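You operate a simulated robot arm through the tools that you are given. There is no shell and no other tool.

You are at the controls of a simulated robot arm. One attempt, no reset.

JOB
Set mixture, dimmer and lit key as the TOUR card says.
Fine: pull the levers to idle before the mixture moves; of the gear and view keys only the named one is lit at the end.

The check looks at the end state, three seconds after you hand in, the way a careful person would. Anything else that was tipped, shoved, dropped, spilled or broken makes it a failure.

ROBOT AND FRAMES
A 6-joint arm with a two-finger gripper, fixed in place. Base frame: the origin is at the foot of the arm, x ahead of it, y to its left, z up. Lengths are in m, angles in degrees, forces in N, time in s.
Its first joint turns from -149.0 to 149.0 degrees. Payload 1.57 kg.
The TCP is the grasp point between the finger pads, 0.021 m short of the fingertips. In the tool frame z runs along the fingers and y along their closing line. The gripper opens to 0.07 m. The gripper's body begins 0.05 m behind the TCP.
Orientation is that of the tool frame in the base frame, as [roll, pitch, yaw] about the fixed x, y, z axes, in that order (R = Rz(yaw) Ry(pitch) Rx(roll)). With the fingers straight down and closing along the base's y, the tool's x points along the base's -x, its y along +y and its z along -z.

CONTROLS
- The arm moves only by the tool arm_command. Its arguments are lists of equal length, an entry for each row: "xyz": the shift along the base's x, y, z in m, a list of three; "rotation": the turn, a rotation vector about the base's x, y, z in degrees, a list of three; "fingers": the finger opening in m, from 0 to 0.07. In form: {"xyz": [[tx, ty, tz], ...], "rotation": [[rx, ry, rz], ...], "fingers": [fingers, ...]}. A call has 1 to 20 rows; each row shifts and turns the commanded pose from where the row before left it. Rows are played at 5 a second. More than 0.05 m and 8.6 degrees between two rows, or a gripper value outside its range, and nothing of the call is played. Where a pose cannot be reached the arm comes as near as it can. A force on the tool above 50 N (or 10 N above the force at the start of the call, whichever is more), or a blocked arm, ends the call early, and 0.2 s more pass. Each finger halts on what it meets, pressing with about 25 N; the grip force reading is that of the motor and also rises with nothing between the fingers. The clock runs only during rows and for 0.2 s after the last one: add rows that do not move to give the fingers time. The reply holds the time, the measured pose of the TCP, the force on the tool along the base axes, the opening and the grip force, in the units named above and with some noise, with the torque about the TCP (base axes, N m) and any sound that the robot's microphone picked up.
- Cameras (640 x 400 px; columns grow to the right, rows downward): "scene" is fixed at [0.2191, 0.6514, 1.4232]; the picture's right is [-0.76, -0.65, 0.00], its down [-0.32, 0.37, -0.87] and it looks along [0.57, -0.66, -0.49] (base axes); focal length 328 px, centre (320, 200). "wrist" rides on the gripper at [0.079, 0.004, -0.081] in the tool frame; the picture's right is [-0.05, 1.00, 0.00], its down [-0.67, -0.04, -0.74] and it looks along [-0.74, -0.04, 0.67] (tool axes); focal length 256 px, centre (320, 200). There is no depth. A picture from a camera that has moved, and an enlarged one, comes with that camera's place and axes in the base frame and with its lens.
- grab_frame(camera): a new picture of that camera. The clock stands still meanwhile.
- lift_body(by): slides the trunk up (or, below 0, down) by that many m; the arm rides with it, the base frame stays. It gives what a move gives, with no picture.
- enlarge(camera, box): a new picture of the part [left, top, right, bottom] of that camera's present view, enlarged. The clock stands still meanwhile.
- close_job(): hands the job in; it is judged then, once.

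Nothing tells you positions but the pictures and the camera data. Unless the task says otherwise, let go and move clear before handing in.

The tools are called after ">>>" as name(argument=value, ...) on one line, values as JSON. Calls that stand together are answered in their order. arm_command: Moves the arm, as the interface text tells. Its arguments: {"type":"object","properties":{"xyz":{"type":"array"},"rotation":{"type":"array"},"fingers":{"type":"array"}},"required":["xyz","rotation","fingers"]} The other tools are called the same way: lift_body (by) slides the trunk up or down; grab_frame (camera) takes a picture; enlarge (camera, box) takes an enlarged picture of a part of a camera's view; close_job () hands the job in.

At the start:

```text
t: 0.0
eef_pos: [0.6254, -0.2537, 1.1699]
ee_rot: [-179.9, 0.0, 179.9]
wrist_force: [-0.1, -0.1, -0.4]
wrist_torque: [0.0, 0.0, -0.03]
finger_gap: 0.0698
grasp_force: 0.1
trunk travel left (down, up): [-0.852, 0.118]
```

scene: 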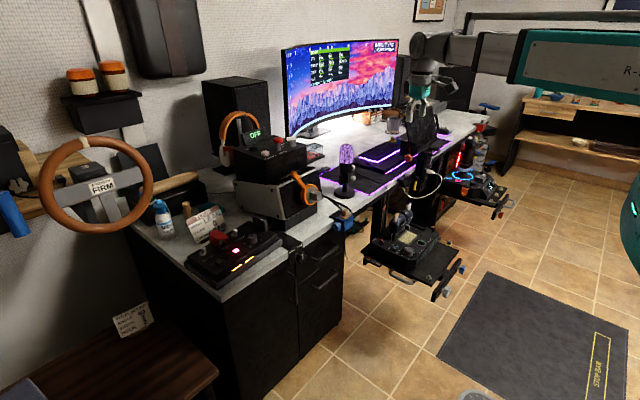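
wrist: 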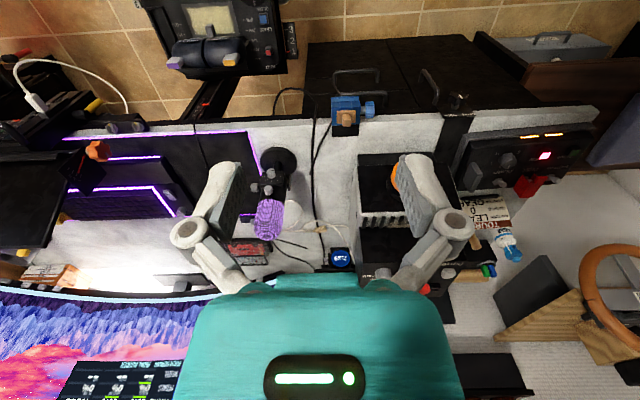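

I see a cluttered desk with several control panels; the TOUR card seems to lie near a dark panel with lit keys. I'll enlarge the relevant parts first.

>>> enlarge(camera="scene", box=[140, 180, 300, 300])

>>> enlarge(camera="wrist", box=[440, 120, 600, 270])

>>> enlarge(camera="scene", box=[350, 180, 480, 300])

>>> enlarge(camera="wrist", box=[130, 0, 310, 110])

>>> enlarge(camera="scene", box=[90, 290, 180, 350])

>>> enlarge(camera="scene", box=[420, 90, 520, 220])

```text
3.33 times, centred on (220, 240) of scene
camera zoom: at [0.2191, 0.6514, 1.4232], right [-0.76, -0.65, 0.0], down [-0.32, 0.37, -0.87], along [0.57, -0.66, -0.49], focal length 1092 px, centre (653, 67)
```

zoom: 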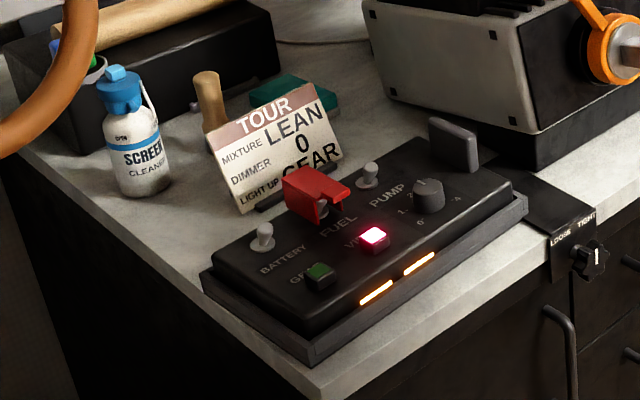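

```text
2.67 times, centred on (520, 195) of wrist
camera zoom: at [0.5462, -0.2513, 1.2521], right [0.05, 1.0, 0.0], down [0.67, -0.04, 0.74], along [0.74, -0.04, -0.67], focal length 683 px, centre (-213, 213)
```

zoom: 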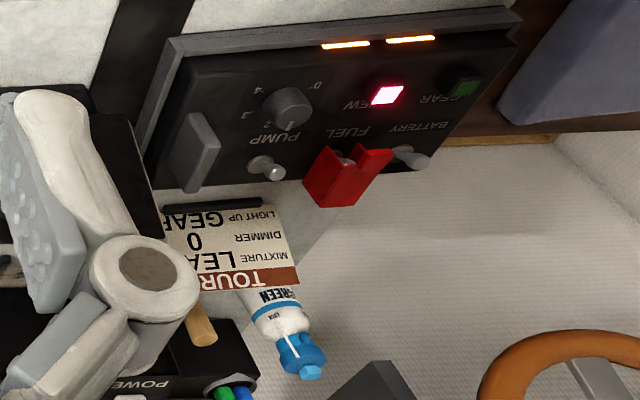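

```text
3.33 times, centred on (415, 240) of scene
camera zoom: at [0.2191, 0.6514, 1.4232], right [-0.76, -0.65, 0.0], down [-0.32, 0.37, -0.87], along [0.57, -0.66, -0.49], focal length 1092 px, centre (3, 67)
```

zoom: 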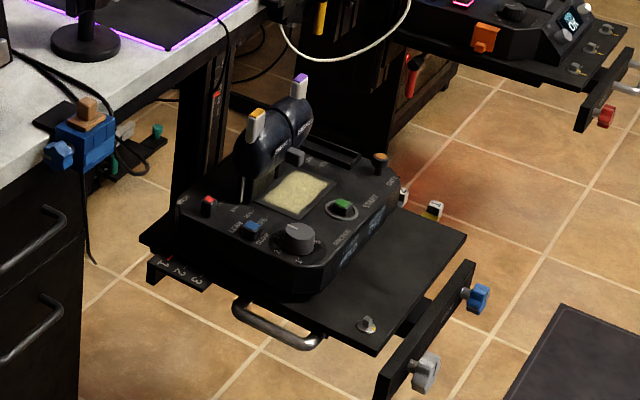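

```text
3.56 times, centred on (220, 55) of wrist
camera zoom: at [0.5462, -0.2513, 1.2521], right [0.05, 1.0, 0.0], down [0.67, -0.04, 0.74], along [0.74, -0.04, -0.67], focal length 910 px, centre (676, 716)
```

zoom: 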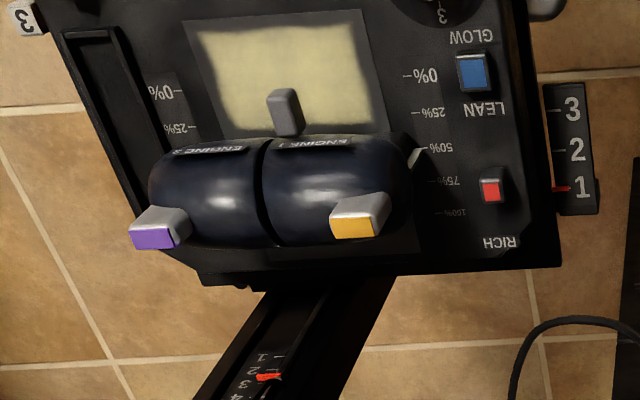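

```text
6.67 times, centred on (135, 320) of scene
camera zoom: at [0.2191, 0.6514, 1.4232], right [-0.76, -0.65, 0.0], down [-0.32, 0.37, -0.87], along [0.57, -0.66, -0.49], focal length 2184 px, centre (1553, -600)
```

zoom: 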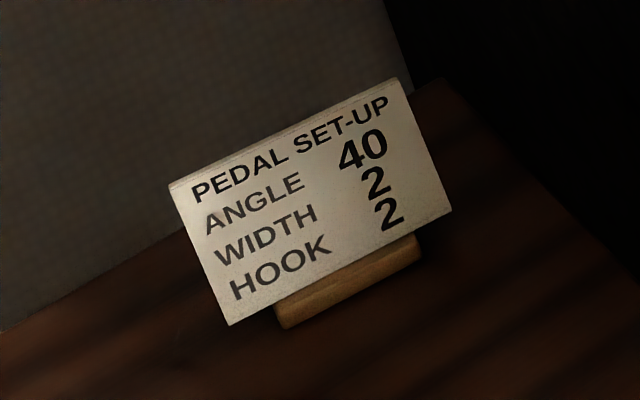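

```text
3.08 times, centred on (470, 155) of scene
camera zoom: at [0.2191, 0.6514, 1.4232], right [-0.76, -0.65, 0.0], down [-0.32, 0.37, -0.87], along [0.57, -0.66, -0.49], focal length 1008 px, centre (-142, 338)
```

zoom: 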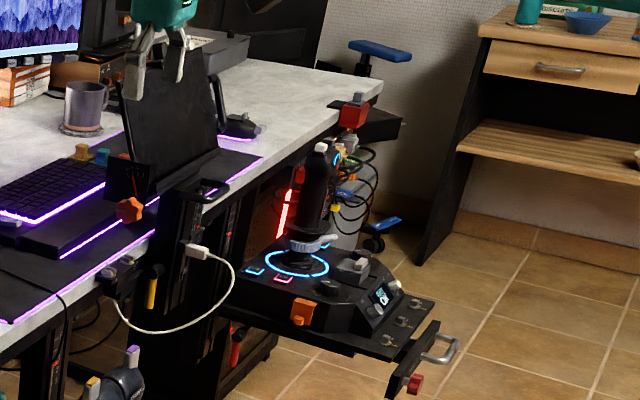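

The TOUR card reads MIXTURE LEAN, DIMMER 0, LIGHT UP GEAR. The throttle quadrant hangs below the desk edge on a shelf; I'll enlarge details of it and the panel.

>>> enlarge(camera="scene", box=[380, 205, 440, 265])

>>> enlarge(camera="scene", box=[190, 205, 280, 275])

>>> enlarge(camera="scene", box=[240, 200, 320, 260])

>>> enlarge(camera="wrist", box=[180, 0, 300, 70])

>>> enlarge(camera="wrist", box=[470, 130, 570, 200])

>>> enlarge(camera="wrist", box=[0, 20, 200, 140])

```text
6.67 times, centred on (410, 235) of scene
camera zoom: at [0.2191, 0.6514, 1.4232], right [-0.76, -0.65, 0.0], down [-0.32, 0.37, -0.87], along [0.57, -0.66, -0.49], focal length 2184 px, centre (-280, -33)
```

zoom: 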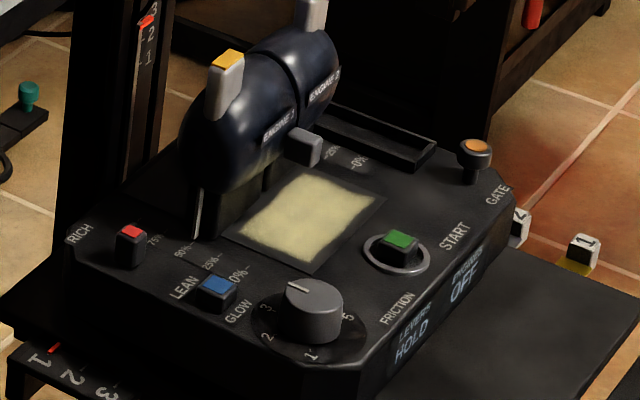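

```text
5.71 times, centred on (235, 240) of scene
camera zoom: at [0.2191, 0.6514, 1.4232], right [-0.76, -0.65, 0.0], down [-0.32, 0.37, -0.87], along [0.57, -0.66, -0.49], focal length 1872 px, centre (806, -29)
```

zoom: 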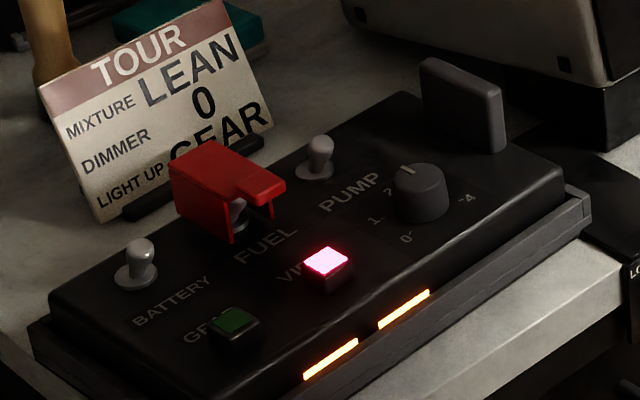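

```text
6.67 times, centred on (280, 230) of scene
camera zoom: at [0.2191, 0.6514, 1.4232], right [-0.76, -0.65, 0.0], down [-0.32, 0.37, -0.87], along [0.57, -0.66, -0.49], focal length 2184 px, centre (587, 0)
```

zoom: 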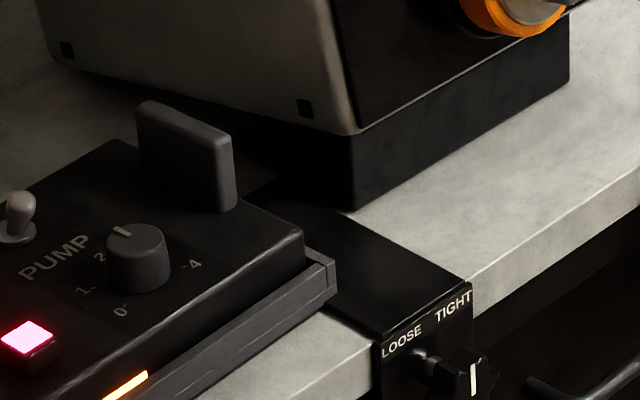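

```text
5.33 times, centred on (240, 35) of wrist
camera zoom: at [0.5462, -0.2513, 1.2521], right [0.05, 1.0, 0.0], down [0.67, -0.04, 0.74], along [0.74, -0.04, -0.67], focal length 1365 px, centre (747, 1080)
```

zoom: 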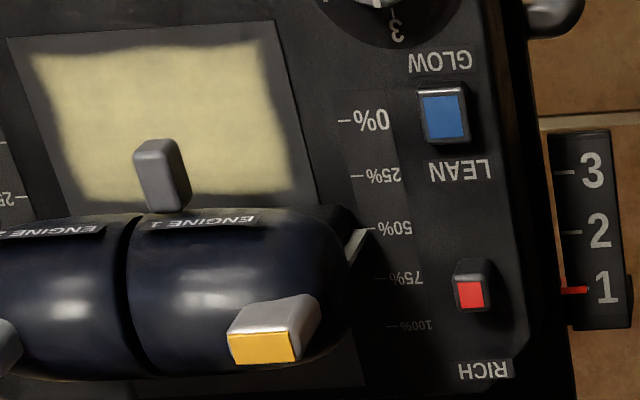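

```text
5.71 times, centred on (520, 165) of wrist
camera zoom: at [0.5462, -0.2513, 1.2521], right [0.05, 1.0, 0.0], down [0.67, -0.04, 0.74], along [0.74, -0.04, -0.67], focal length 1463 px, centre (-823, 400)
```

zoom: 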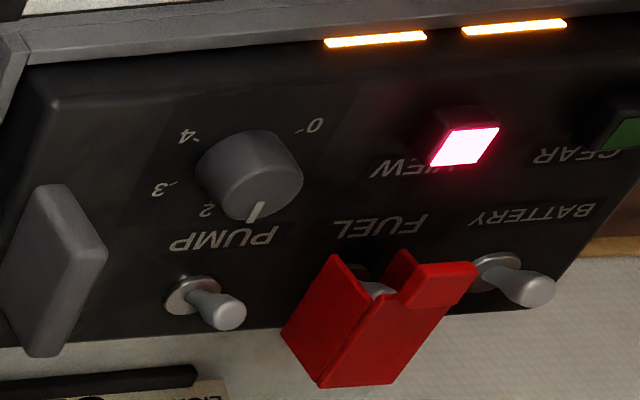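

```text
3.20 times, centred on (100, 80) of wrist
camera zoom: at [0.5462, -0.2513, 1.2521], right [0.05, 1.0, 0.0], down [0.67, -0.04, 0.74], along [0.74, -0.04, -0.67], focal length 819 px, centre (1024, 584)
```

zoom: 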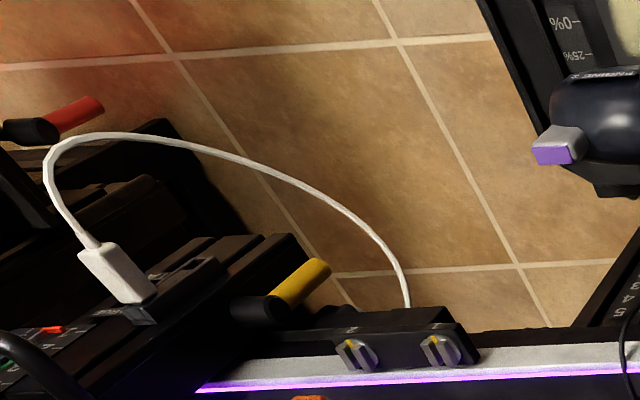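

The desk panel (dimmer knob, GEAR/VIEW keys) is at about (0.95, 0.21, 0.80); the throttle quadrant is at about (0.7, -0.45, 0.55). I'll lower the trunk somewhat and go above the quadrant for a closer look.

>>> lift_body(by=-0.2)

>>> arm_command(xyz=[[0, -0.04, 0], [-0.01, -0.04, 0], [-0.02, -0.04, 0], [-0.02, -0.04, 0], [-0.02, -0.03, 0], [0, 0, 0]], rotation=[[0, 0, 0], [0, 0, 0], [0, 0, 0], [0, 0, 0], [0, 0, 0], [0, 0, 0]], fingers=[0.07, 0.07, 0.07, 0.07, 0.07, 0.07])

>>> grab_frame(camera="wrist")

>>> grab_frame(camera="scene")

```text
t: 2.2
eef_pos: [0.6249, -0.2539, 0.9696]
ee_rot: [-180.0, 0.0, 180.0]
wrist_force: [0.6, 0.4, -0.3]
wrist_torque: [-0.01, 0.02, 0.01]
finger_gap: 0.07
grasp_force: 0.0
trunk travel left (down, up): [-0.652, 0.318]
```

```text
t: 3.6
eef_pos: [0.5547, -0.4418, 0.9703]
ee_rot: [180.0, 0.0, -180.0]
wrist_force: [-0.5, 0.7, 0.2]
wrist_torque: [-0.03, 0.03, 0.01]
finger_gap: 0.0698
grasp_force: 0.0
trunk travel left (down, up): [-0.652, 0.318]
```

```text
taken
camera wrist: at [0.476, -0.4401, 1.0521], right [0.05, 1.0, 0.0], down [0.67, -0.04, 0.74], along [0.74, -0.04, -0.67], focal length 256 px, centre (320, 200)
```

wrist: 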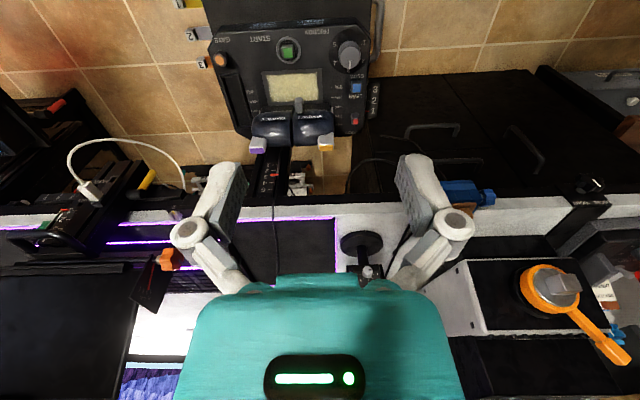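

```text
taken
```

scene: 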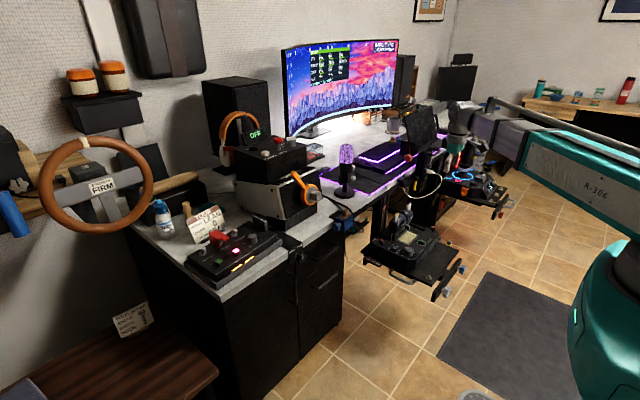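

>>> enlarge(camera="wrist", box=[190, 0, 390, 160])

>>> enlarge(camera="wrist", box=[320, 20, 390, 140])

```text
2.50 times, centred on (290, 80) of wrist
camera zoom: at [0.476, -0.4401, 1.0521], right [0.05, 1.0, 0.0], down [0.67, -0.04, 0.74], along [0.74, -0.04, -0.67], focal length 640 px, centre (395, 500)
```

zoom: 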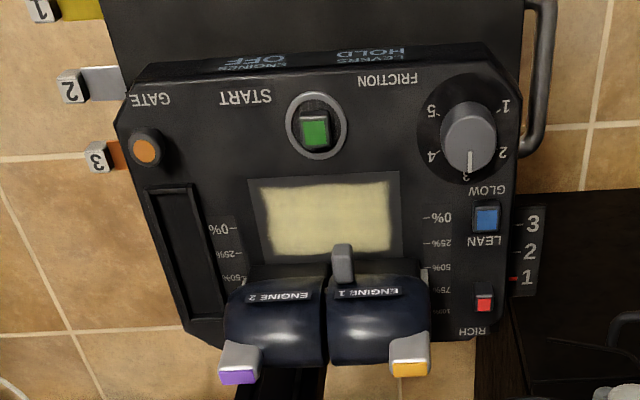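

```text
3.33 times, centred on (355, 80) of wrist
camera zoom: at [0.476, -0.4401, 1.0521], right [0.05, 1.0, 0.0], down [0.67, -0.04, 0.74], along [0.74, -0.04, -0.67], focal length 853 px, centre (203, 600)
```

zoom: 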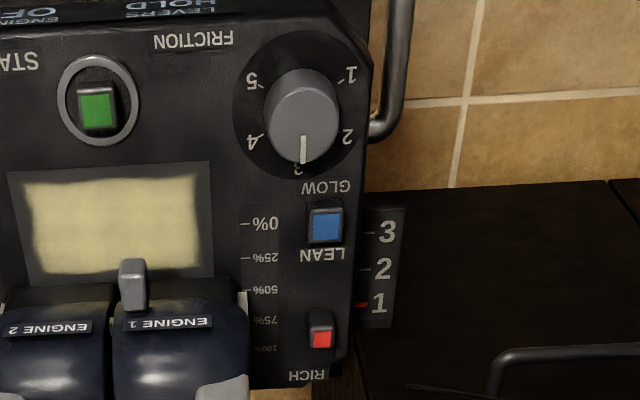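

The quadrant has a FRICTION knob, START, GATE, a blue key near GLOW/LEAN and a red tall cap near RICH. I need sharper views of the red/blue parts and the desk knob's label.

>>> enlarge(camera="wrist", box=[340, 75, 376, 135])

>>> enlarge(camera="scene", box=[372, 232, 412, 257])

>>> enlarge(camera="scene", box=[235, 225, 275, 250])

>>> enlarge(camera="scene", box=[380, 200, 430, 245])

>>> enlarge(camera="wrist", box=[240, 70, 350, 160])

```text
6.67 times, centred on (358, 105) of wrist
camera zoom: at [0.476, -0.4401, 1.0521], right [0.05, 1.0, 0.0], down [0.67, -0.04, 0.74], along [0.74, -0.04, -0.67], focal length 1707 px, centre (67, 833)
```

zoom: 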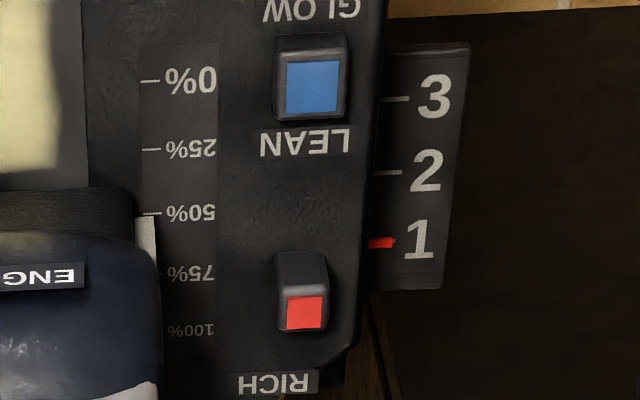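

```text
16.00 times, centred on (392, 244) of scene
camera zoom: at [0.2191, 0.6514, 1.4232], right [-0.76, -0.65, 0.0], down [-0.32, 0.37, -0.87], along [0.57, -0.66, -0.49], focal length 5240 px, centre (-832, -512)
```

zoom: 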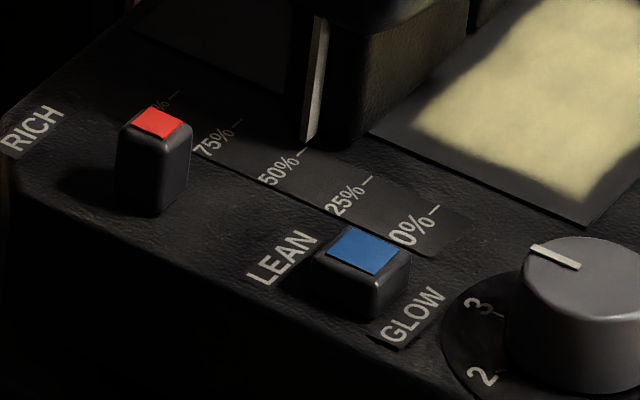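

```text
16.00 times, centred on (255, 238) of scene
camera zoom: at [0.2191, 0.6514, 1.4232], right [-0.76, -0.65, 0.0], down [-0.32, 0.37, -0.87], along [0.57, -0.66, -0.49], focal length 5240 px, centre (1360, -400)
```

zoom: 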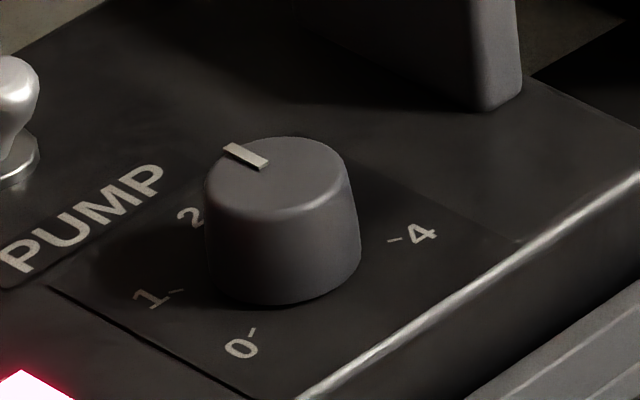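

```text
8.89 times, centred on (405, 222) of scene
camera zoom: at [0.2191, 0.6514, 1.4232], right [-0.76, -0.65, 0.0], down [-0.32, 0.37, -0.87], along [0.57, -0.66, -0.49], focal length 2911 px, centre (-436, 0)
```

zoom: 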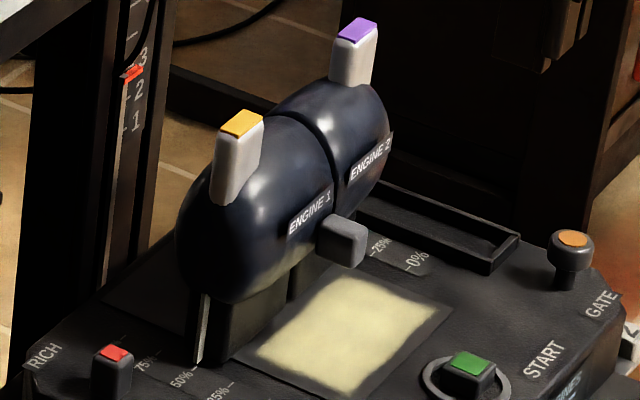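

```text
4.44 times, centred on (295, 115) of wrist
camera zoom: at [0.476, -0.4401, 1.0521], right [0.05, 1.0, 0.0], down [0.67, -0.04, 0.74], along [0.74, -0.04, -0.67], focal length 1138 px, centre (431, 578)
```

zoom: 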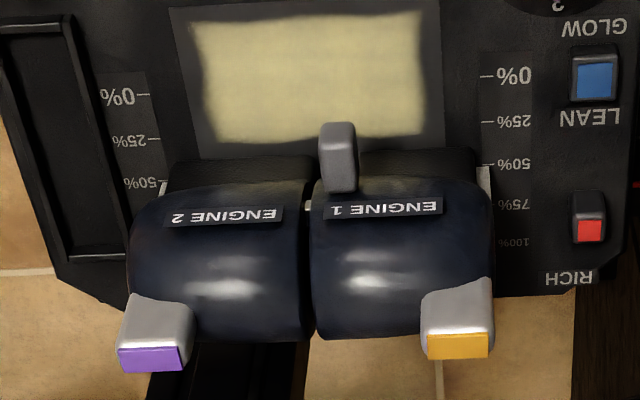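

The levers stand around 50%, domes near x≈0.70–0.77, y≈-0.44…-0.57, z up to ≈0.69. I'll drop the trunk further while staying on the robot's side for a closer look at the quadrant.

>>> lift_body(by=-0.17)

>>> arm_command(xyz=[[0, -0.03, 0], [0, -0.03, 0], [0, 0, 0]], rotation=[[0, 0, 0], [0, 0, 0], [0, 0, 0]], fingers=[0.05, 0.05, 0.05])

>>> grab_frame(camera="wrist")

>>> grab_frame(camera="scene")

```text
t: 5.5
eef_pos: [0.5554, -0.4432, 0.7996]
ee_rot: [179.9, 0.0, 180.0]
wrist_force: [0.9, -0.6, -0.5]
wrist_torque: [0.01, 0.01, 0.0]
finger_gap: 0.07
grasp_force: 0.0
trunk travel left (down, up): [-0.482, 0.488]
```

```text
t: 6.3
eef_pos: [0.5527, -0.503, 0.7997]
ee_rot: [-180.0, -0.1, 180.0]
wrist_force: [-0.2, 0.2, 1.1]
wrist_torque: [-0.05, 0.01, 0.01]
finger_gap: 0.0502
grasp_force: 0.1
trunk travel left (down, up): [-0.482, 0.488]
```

```text
taken
camera wrist: at [0.4754, -0.5002, 0.882], right [0.05, 1.0, 0.0], down [0.67, -0.04, 0.74], along [0.74, -0.04, -0.67], focal length 256 px, centre (320, 200)
```

wrist: 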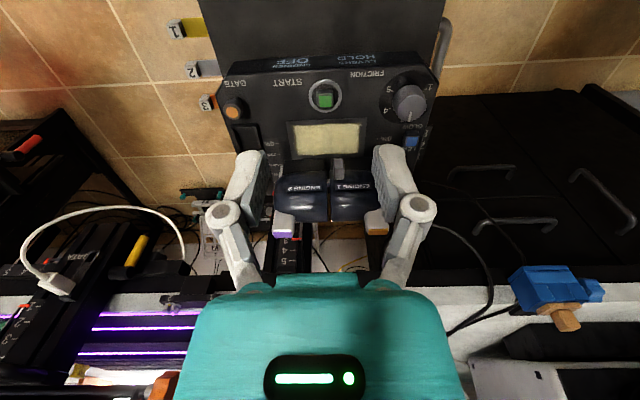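

```text
taken
```

scene: 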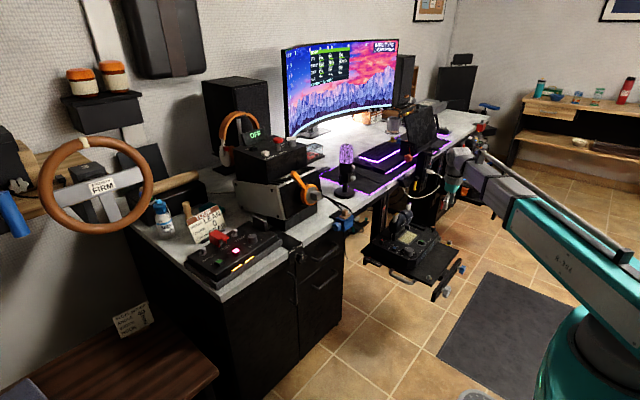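

I have a closer view. I'll enlarge the lever region to measure the domes and the seam between them.

>>> enlarge(camera="wrist", box=[220, 60, 440, 250])

>>> enlarge(camera="scene", box=[370, 195, 470, 265])

>>> enlarge(camera="scene", box=[420, 130, 520, 200])

```text
2.11 times, centred on (330, 155) of wrist
camera zoom: at [0.4754, -0.5002, 0.882], right [0.05, 1.0, 0.0], down [0.67, -0.04, 0.74], along [0.74, -0.04, -0.67], focal length 539 px, centre (299, 295)
```

zoom: 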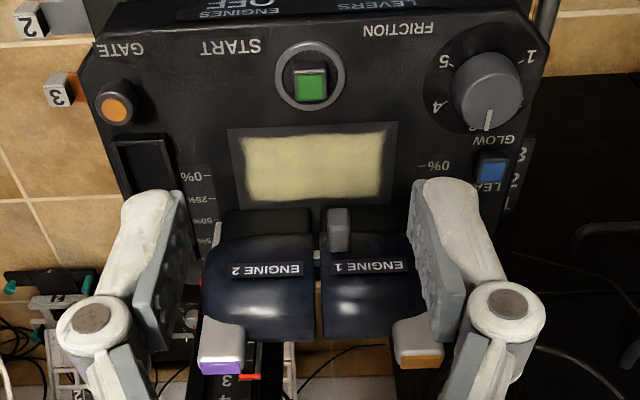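

```text
5.71 times, centred on (420, 230) of scene
camera zoom: at [0.2191, 0.6514, 1.4232], right [-0.76, -0.65, 0.0], down [-0.32, 0.37, -0.87], along [0.57, -0.66, -0.49], focal length 1872 px, centre (-251, 29)
```

zoom: 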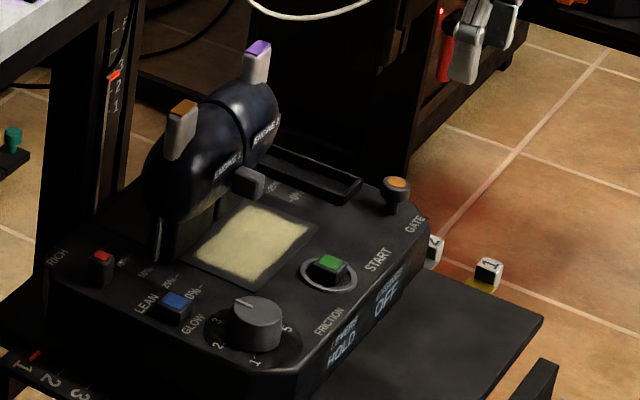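

```text
5.71 times, centred on (470, 165) of scene
camera zoom: at [0.2191, 0.6514, 1.4232], right [-0.76, -0.65, 0.0], down [-0.32, 0.37, -0.87], along [0.57, -0.66, -0.49], focal length 1872 px, centre (-537, 400)
```

zoom: 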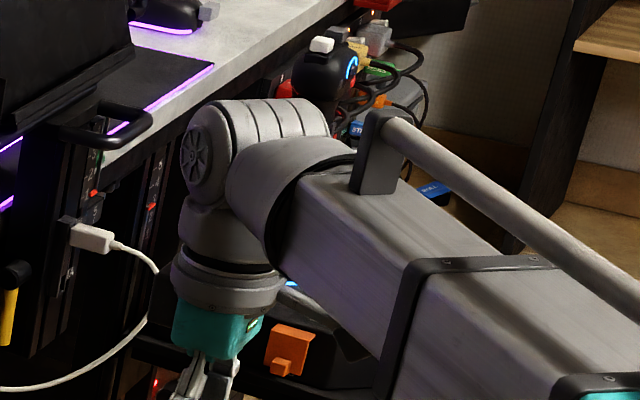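

The domes are about centred at (0.747, z 0.63) with the seam at y≈-0.50 and the handles well to either side. I'll close the fingers, pass over the domes at z 0.80 and then check before descending behind them.

>>> arm_command(xyz=[[0, 0, 0.01], [0.03, 0.001, 0], [0.04, 0.001, 0], [0.04, 0, 0], [0.04, 0, 0], [0.04, 0, 0], [0.04, 0, 0], [0.028, 0, 0], [0, 0, 0]], rotation=[[0, 0, 0], [0, 0, 0], [0, -5, 0], [0, -5, 0], [0, 0, 0], [0, 0, 0], [0, 0, 0], [0, 0, 0], [0, 0, 0]], fingers=[0, 0, 0, 0, 0, 0, 0, 0, 0])

>>> grab_frame(camera="wrist")

>>> enlarge(camera="scene", box=[340, 100, 500, 280])

```text
t: 8.3
eef_pos: [0.8118, -0.4988, 0.8033]
ee_rot: [179.9, 10.0, -179.9]
wrist_force: [0.3, 0.7, -0.4]
wrist_torque: [0.01, -0.02, 0.0]
finger_gap: 0.0
grasp_force: 24.9
out of reach, approached as far as the arm can: row 1
trunk travel left (down, up): [-0.482, 0.488]
```

```text
taken
camera wrist: at [0.7196, -0.4961, 0.8697], right [0.05, 1.0, 0.01], down [0.53, -0.04, 0.85], along [0.85, -0.04, -0.53], focal length 256 px, centre (320, 200)
```

wrist: 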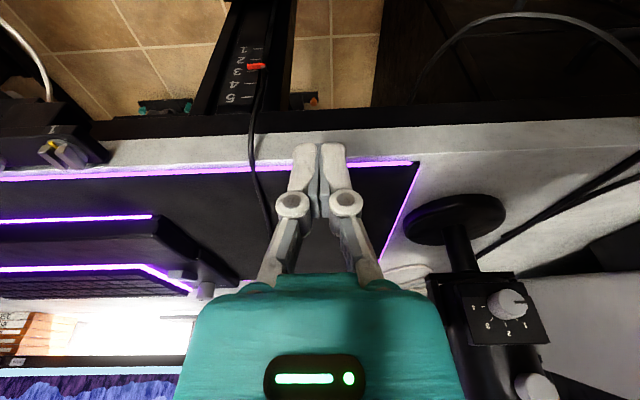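

```text
2.22 times, centred on (420, 190) of scene
camera zoom: at [0.2191, 0.6514, 1.4232], right [-0.76, -0.65, 0.0], down [-0.32, 0.37, -0.87], along [0.57, -0.66, -0.49], focal length 728 px, centre (98, 222)
```

zoom: 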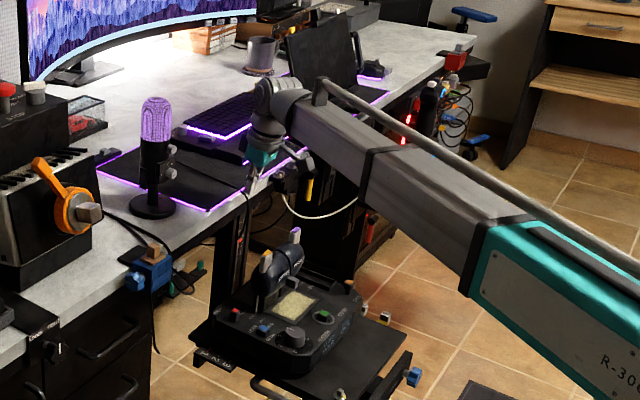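

The fingers are behind the domes at x≈0.81 with about 4 cm to the desk edge. Descending straight down to hook behind the domes.

>>> arm_command(xyz=[[-0.002, 0, -0.025], [0, 0, -0.025], [0, 0, -0.025], [0, 0, -0.025], [0, 0, -0.02], [0, 0, 0]], rotation=[[0, 0, 0], [0, 0, 0], [0, 0, 0], [0, 0, 0], [0, 0, 0], [0, 0, 0]], fingers=[0, 0, 0, 0, 0, 0])

>>> grab_frame(camera="wrist")

>>> enlarge(camera="scene", box=[360, 140, 460, 260])

```text
t: 9.7
eef_pos: [0.8118, -0.4985, 0.8022]
ee_rot: [-180.0, 10.0, 180.0]
wrist_force: [-0.3, -0.3, 0.1]
wrist_torque: [-0.03, 0.02, -0.04]
finger_gap: 0.0
grasp_force: 24.8
out of reach, approached as far as the arm can: row 1, 2, 3, 4, 5
trunk travel left (down, up): [-0.482, 0.488]
```

```text
taken
camera wrist: at [0.7194, -0.4961, 0.8698], right [0.05, 1.0, 0.01], down [0.53, -0.04, 0.85], along [0.85, -0.04, -0.53], focal length 256 px, centre (320, 200)
```

wrist: 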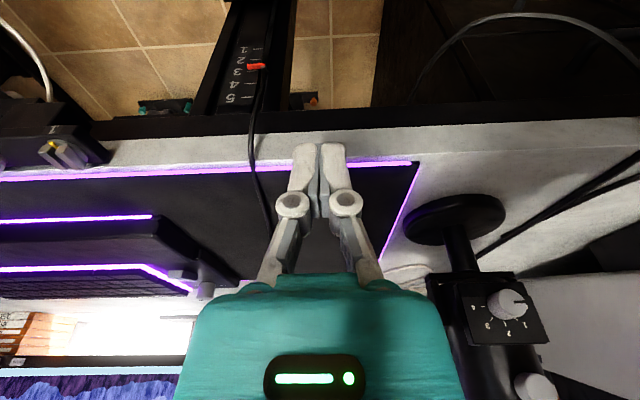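

```text
3.33 times, centred on (410, 200) of scene
camera zoom: at [0.2191, 0.6514, 1.4232], right [-0.76, -0.65, 0.0], down [-0.32, 0.37, -0.87], along [0.57, -0.66, -0.49], focal length 1092 px, centre (20, 200)
```

zoom: 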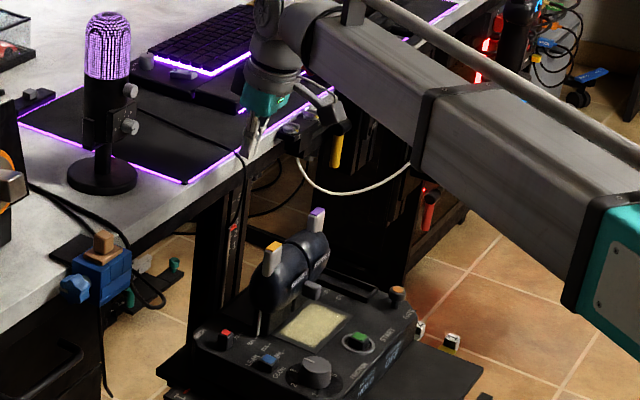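

The arm can't go lower with this trunk height, so I'll lower the trunk in small steps instead, which moves the fingers straight down behind the domes.

>>> lift_body(by=-0.06)

>>> arm_command(xyz=[[0, 0, 0]], rotation=[[0, 0, 0]], fingers=[0])

>>> grab_frame(camera="wrist")

>>> enlarge(camera="scene", box=[360, 140, 460, 260])

```text
t: 10.7
eef_pos: [0.8121, -0.4989, 0.7422]
ee_rot: [179.9, 10.1, 179.9]
wrist_force: [-0.2, -0.4, 0.1]
wrist_torque: [-0.01, 0.02, 0.01]
finger_gap: 0.0001
grasp_force: 24.9
trunk travel left (down, up): [-0.422, 0.548]
```

```text
t: 11.1
eef_pos: [0.8121, -0.4977, 0.7432]
ee_rot: [180.0, 10.0, -180.0]
wrist_force: [0.8, -0.2, -0.3]
wrist_torque: [-0.02, -0.02, -0.01]
finger_gap: 0.0001
grasp_force: 24.5
trunk travel left (down, up): [-0.422, 0.548]
```

```text
taken
camera wrist: at [0.7194, -0.4961, 0.8099], right [0.05, 1.0, 0.01], down [0.53, -0.04, 0.85], along [0.85, -0.04, -0.53], focal length 256 px, centre (320, 200)
```

wrist: 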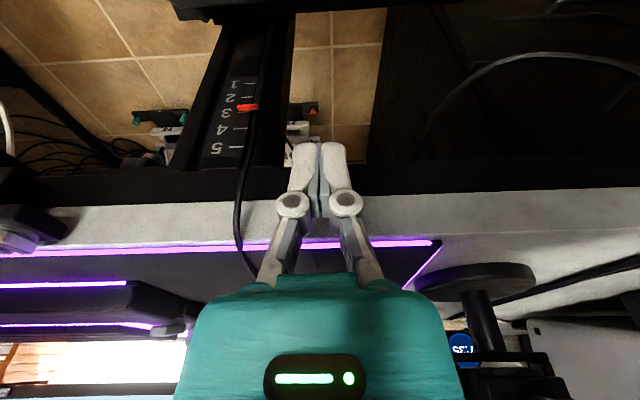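

```text
3.33 times, centred on (410, 200) of scene
camera zoom: at [0.2191, 0.6514, 1.4232], right [-0.76, -0.65, 0.0], down [-0.32, 0.37, -0.87], along [0.57, -0.66, -0.49], focal length 1092 px, centre (20, 200)
```

zoom: 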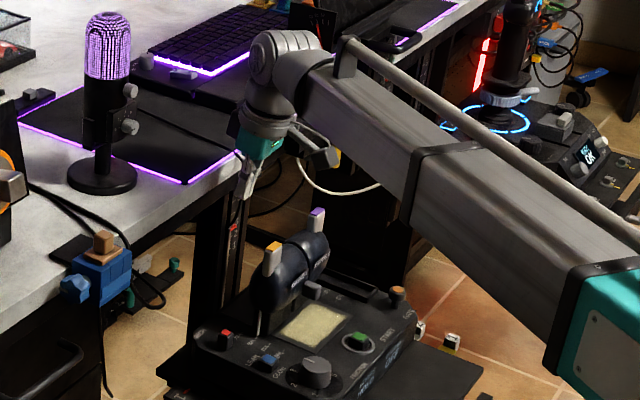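

Clear so far. I'll lower another 5 cm and check again.

>>> lift_body(by=-0.05)

>>> enlarge(camera="scene", box=[370, 160, 450, 250])

>>> grab_frame(camera="wrist")

```text
t: 12.0
eef_pos: [0.8122, -0.4967, 0.6932]
ee_rot: [180.0, 10.0, 179.9]
wrist_force: [0.0, 0.1, -0.1]
wrist_torque: [-0.01, -0.01, 0.03]
finger_gap: 0.0001
grasp_force: 25.3
trunk travel left (down, up): [-0.372, 0.598]
```

```text
4.44 times, centred on (410, 205) of scene
camera zoom: at [0.2191, 0.6514, 1.4232], right [-0.76, -0.65, 0.0], down [-0.32, 0.37, -0.87], along [0.57, -0.66, -0.49], focal length 1456 px, centre (-80, 178)
```

zoom: 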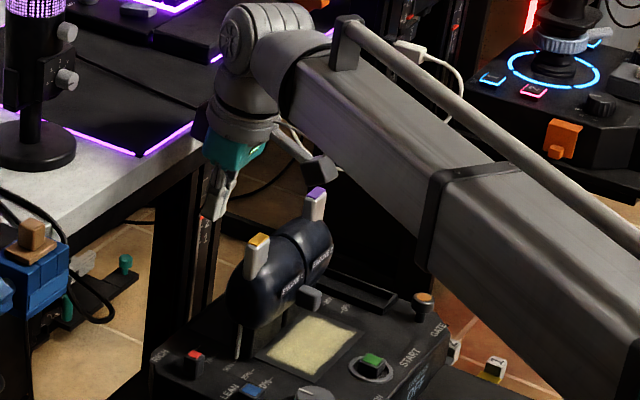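

```text
taken
camera wrist: at [0.7194, -0.4961, 0.7598], right [0.05, 1.0, 0.01], down [0.53, -0.04, 0.85], along [0.85, -0.04, -0.53], focal length 256 px, centre (320, 200)
```

wrist: 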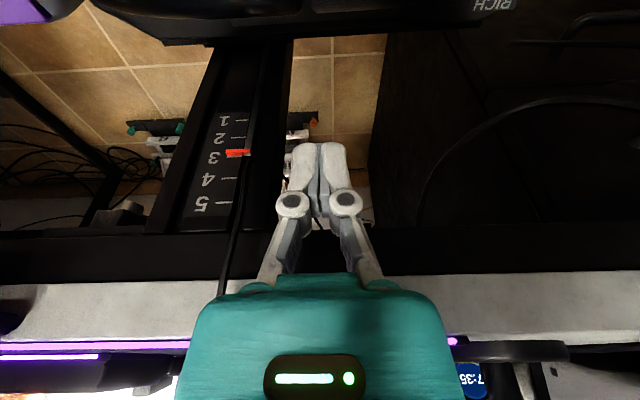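

>>> lift_body(by=-0.03)

>>> arm_command(xyz=[[-0.01, 0, 0], [-0.008, 0, 0], [0, 0, 0]], rotation=[[0, 0, 0], [0, 0, 0], [0, 0, 0]], fingers=[0, 0, 0])

>>> enlarge(camera="scene", box=[370, 160, 450, 250])

>>> grab_frame(camera="wrist")

```text
t: 12.8
eef_pos: [0.8111, -0.4993, 0.6618]
ee_rot: [180.0, 10.0, -179.9]
wrist_force: [0.4, -0.6, 0.2]
wrist_torque: [0.01, 0.01, -0.01]
finger_gap: 0.0
grasp_force: 24.8
trunk travel left (down, up): [-0.342, 0.628]
```

```text
t: 13.6
eef_pos: [0.7945, -0.4975, 0.6635]
ee_rot: [-180.0, 10.1, -180.0]
wrist_force: [-0.1, -0.2, 0.5]
wrist_torque: [0.0, 0.02, -0.01]
finger_gap: 0.0
grasp_force: 24.5
trunk travel left (down, up): [-0.342, 0.628]
```

```text
4.44 times, centred on (410, 205) of scene
camera zoom: at [0.2191, 0.6514, 1.4232], right [-0.76, -0.65, 0.0], down [-0.32, 0.37, -0.87], along [0.57, -0.66, -0.49], focal length 1456 px, centre (-80, 178)
```

zoom: 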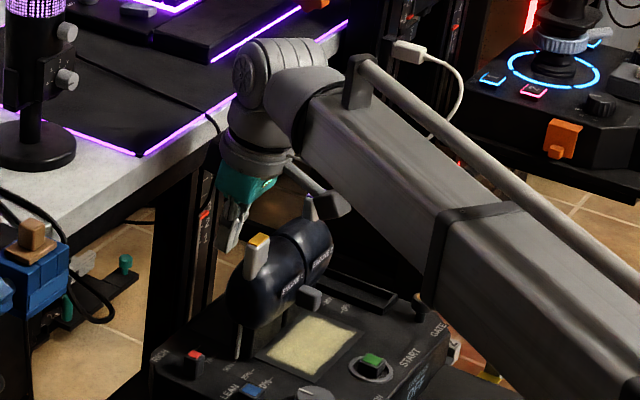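

```text
taken
camera wrist: at [0.7017, -0.4961, 0.7298], right [0.05, 1.0, 0.01], down [0.53, -0.04, 0.85], along [0.85, -0.04, -0.53], focal length 256 px, centre (320, 200)
```

wrist: 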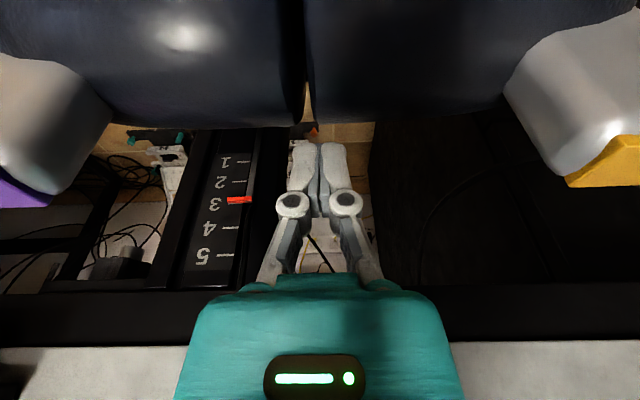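

Great view: the seam is slightly to the left of the fingers in the image. I'll shift 4 mm toward -y, lower 1.2 cm and pull toward the robot slowly.

>>> lift_body(by=-0.012)

>>> arm_command(xyz=[[0, -0.005, 0], [-0.008, 0, 0], [-0.008, 0, 0], [-0.008, 0, 0], [0, 0, 0]], rotation=[[0, 0, 0], [0, 0, 0], [0, 0, 0], [0, 0, 0], [0, 0, 0]], fingers=[0, 0, 0, 0, 0])

>>> enlarge(camera="scene", box=[370, 160, 450, 250])

>>> grab_frame(camera="wrist")

```text
t: 14.2
eef_pos: [0.794, -0.498, 0.6509]
ee_rot: [180.0, 10.0, -180.0]
wrist_force: [0.3, 0.5, -0.5]
wrist_torque: [0.0, 0.02, 0.0]
finger_gap: 0.0
grasp_force: 25.0
trunk travel left (down, up): [-0.33, 0.64]
```

```text
t: 15.4
eef_pos: [0.7689, -0.5045, 0.6516]
ee_rot: [-180.0, 10.1, -179.9]
wrist_force: [2.1, 0.4, 1.2]
wrist_torque: [0.06, 0.08, 0.02]
finger_gap: 0.0
grasp_force: 28.6
trunk travel left (down, up): [-0.33, 0.64]
```

```text
4.44 times, centred on (410, 205) of scene
camera zoom: at [0.2191, 0.6514, 1.4232], right [-0.76, -0.65, 0.0], down [-0.32, 0.37, -0.87], along [0.57, -0.66, -0.49], focal length 1456 px, centre (-80, 178)
```

zoom: 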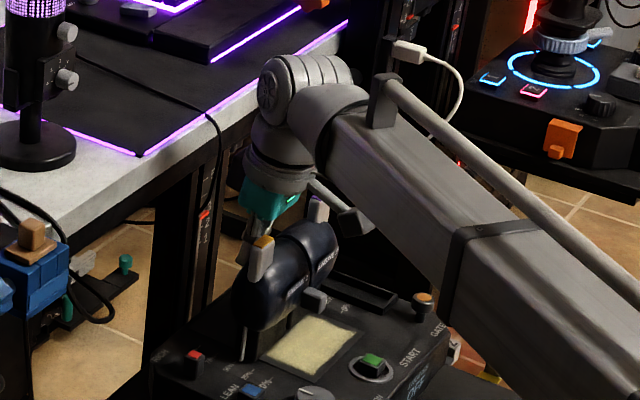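

```text
taken
camera wrist: at [0.6781, -0.5019, 0.7178], right [0.05, 1.0, 0.01], down [0.53, -0.04, 0.85], along [0.85, -0.04, -0.53], focal length 256 px, centre (320, 200)
```

wrist: 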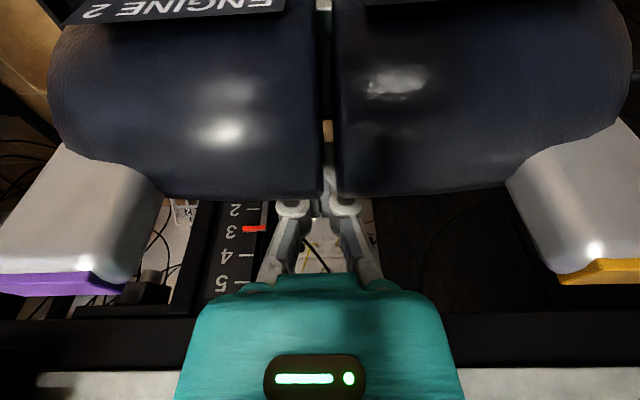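

Both levers are moving together with the fingers with low force. I'll continue pulling toward idle.

>>> arm_command(xyz=[[-0.008, 0.002, 0], [-0.008, 0, 0], [-0.008, 0, 0], [0, 0, 0]], rotation=[[0, 0, 0], [0, 0, 0], [0, 0, 0], [0, 0, 0]], fingers=[0, 0, 0, 0])

>>> enlarge(camera="scene", box=[370, 180, 450, 260])

>>> grab_frame(camera="wrist")

```text
t: 16.4
eef_pos: [0.7458, -0.502, 0.6511]
ee_rot: [180.0, 10.0, -179.9]
wrist_force: [1.9, 0.2, 0.1]
wrist_torque: [-0.06, 0.07, -0.03]
finger_gap: 0.0
grasp_force: 28.3
trunk travel left (down, up): [-0.33, 0.64]
```

```text
5.00 times, centred on (410, 220) of scene
camera zoom: at [0.2191, 0.6514, 1.4232], right [-0.76, -0.65, 0.0], down [-0.32, 0.37, -0.87], along [0.57, -0.66, -0.49], focal length 1638 px, centre (-130, 100)
```

zoom: 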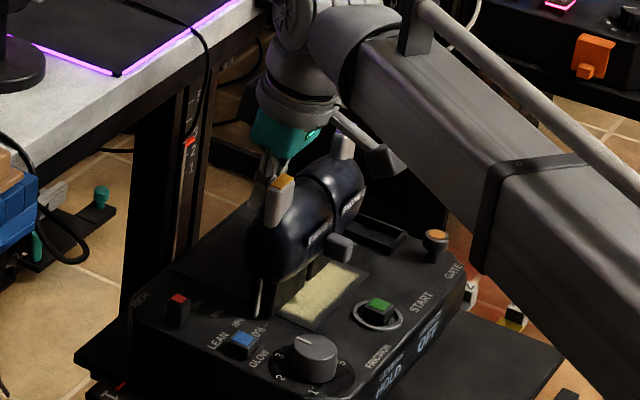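

```text
taken
camera wrist: at [0.6546, -0.4993, 0.7178], right [0.05, 1.0, 0.01], down [0.53, -0.04, 0.85], along [0.85, -0.04, -0.53], focal length 256 px, centre (320, 200)
```

wrist: 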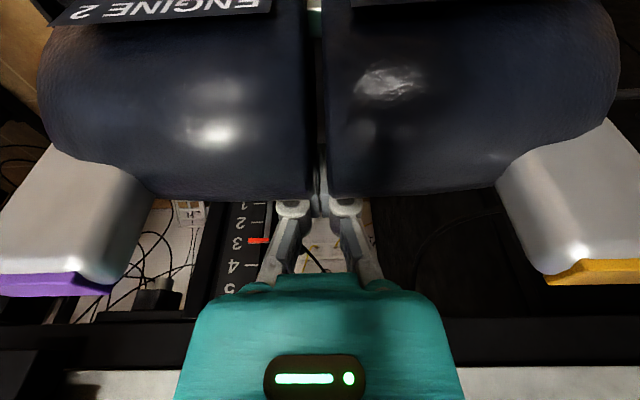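

Still pulling smoothly; the pointers are near 25%. Continuing toward 0%.

>>> arm_command(xyz=[[-0.007, 0, 0], [-0.007, 0, 0], [-0.007, 0, 0], [0, 0, 0]], rotation=[[0, 0, 0], [0, 0, 0], [0, 0, 0], [0, 0, 0]], fingers=[0, 0, 0, 0])

>>> enlarge(camera="scene", box=[370, 205, 430, 255])

>>> grab_frame(camera="wrist")

```text
t: 17.1
eef_pos: [0.7357, -0.5014, 0.6507]
ee_rot: [-179.9, 10.8, -179.9]
wrist_force: [10.6, 0.3, 2.0]
wrist_torque: [0.13, 0.33, -0.04]
finger_gap: 0.0001
grasp_force: 28.8
trunk travel left (down, up): [-0.33, 0.64]
stopped in row 3: the force on the tool passed its limit at 58 N (the readings are from after the stop); the commanded pose is now the measured one
```

```text
8.00 times, centred on (400, 230) of scene
camera zoom: at [0.2191, 0.6514, 1.4232], right [-0.76, -0.65, 0.0], down [-0.32, 0.37, -0.87], along [0.57, -0.66, -0.49], focal length 2620 px, centre (-320, -40)
```

zoom: 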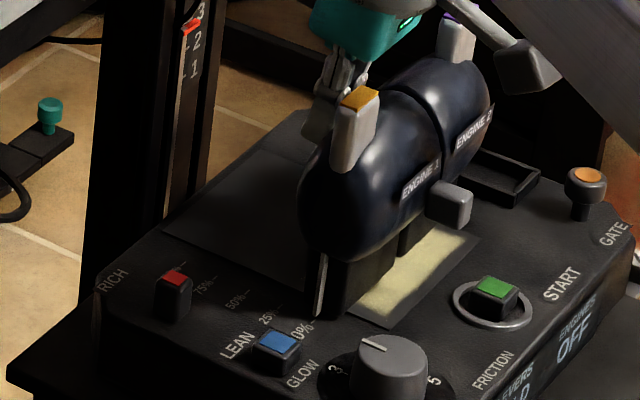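

```text
taken
camera wrist: at [0.6426, -0.4998, 0.7168], right [0.05, 1.0, 0.01], down [0.52, -0.03, 0.86], along [0.86, -0.04, -0.52], focal length 256 px, centre (320, 200)
```

wrist: 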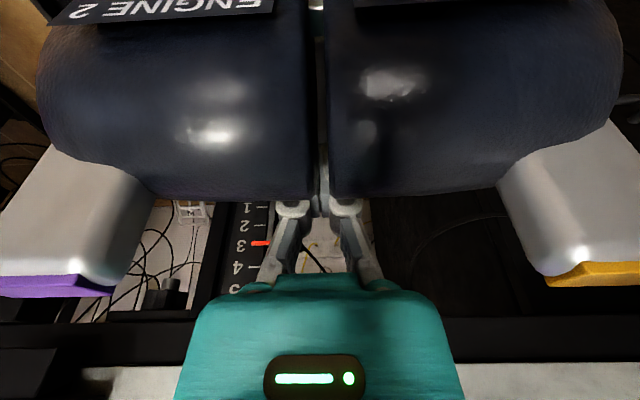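

The pull met a hard stop with both levers together near 0%. I'll back the fingers off, rise, and inspect.

>>> arm_command(xyz=[[0.01, 0, 0], [0.015, 0, 0], [0.01, 0, 0], [0, 0, 0]], rotation=[[0, 0, 0], [0, 0, 0], [0, 0, 0], [0, 0, 0]], fingers=[0, 0, 0, 0])

>>> lift_body(by=0.13)

>>> arm_command(xyz=[[-0.03, 0, 0], [-0.04, 0, 0], [-0.04, 0, 0], [-0.04, 0, 0], [-0.04, 0, 0], [-0.02, 0, 0], [0, 0, 0]], rotation=[[0, 0, 0], [0, 5, 0], [0, 5, 0], [0, 0, 0], [0, 0, 0], [0, 0, 0], [0, 0, 0]], fingers=[0, 0, 0, 0, 0, 0, 0])

>>> enlarge(camera="scene", box=[370, 205, 430, 255])

>>> grab_frame(camera="wrist")

```text
t: 18.1
eef_pos: [0.77, -0.5024, 0.65]
ee_rot: [180.0, 10.7, -179.9]
wrist_force: [-0.1, -0.6, -1.0]
wrist_torque: [-0.01, 0.01, 0.03]
finger_gap: 0.0
grasp_force: 28.1
trunk travel left (down, up): [-0.33, 0.64]
```

```text
t: 19.7
eef_pos: [0.7707, -0.5022, 0.7806]
ee_rot: [-180.0, 10.7, -179.9]
wrist_force: [-0.6, 0.3, -0.4]
wrist_torque: [0.02, 0.0, 0.01]
finger_gap: 0.0
grasp_force: 28.7
trunk travel left (down, up): [-0.46, 0.51]
```

```text
t: 21.3
eef_pos: [0.5585, -0.5023, 0.7789]
ee_rot: [179.9, 0.7, -179.9]
wrist_force: [-0.1, 0.1, 0.2]
wrist_torque: [0.0, 0.02, 0.0]
finger_gap: 0.0
grasp_force: 28.7
out of reach, approached as far as the arm can: row 3
trunk travel left (down, up): [-0.46, 0.51]
```

```text
8.00 times, centred on (400, 230) of scene
camera zoom: at [0.2191, 0.6514, 1.4232], right [-0.76, -0.65, 0.0], down [-0.32, 0.37, -0.87], along [0.57, -0.66, -0.49], focal length 2620 px, centre (-320, -40)
```

zoom: 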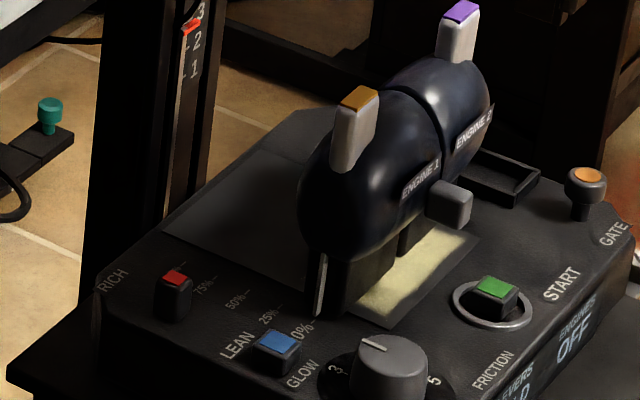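

```text
taken
camera wrist: at [0.4786, -0.5002, 0.8592], right [0.05, 1.0, 0.0], down [0.66, -0.03, 0.75], along [0.75, -0.04, -0.66], focal length 256 px, centre (320, 200)
```

wrist: 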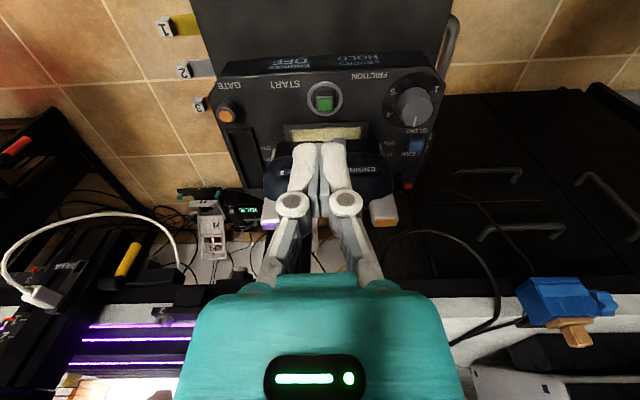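

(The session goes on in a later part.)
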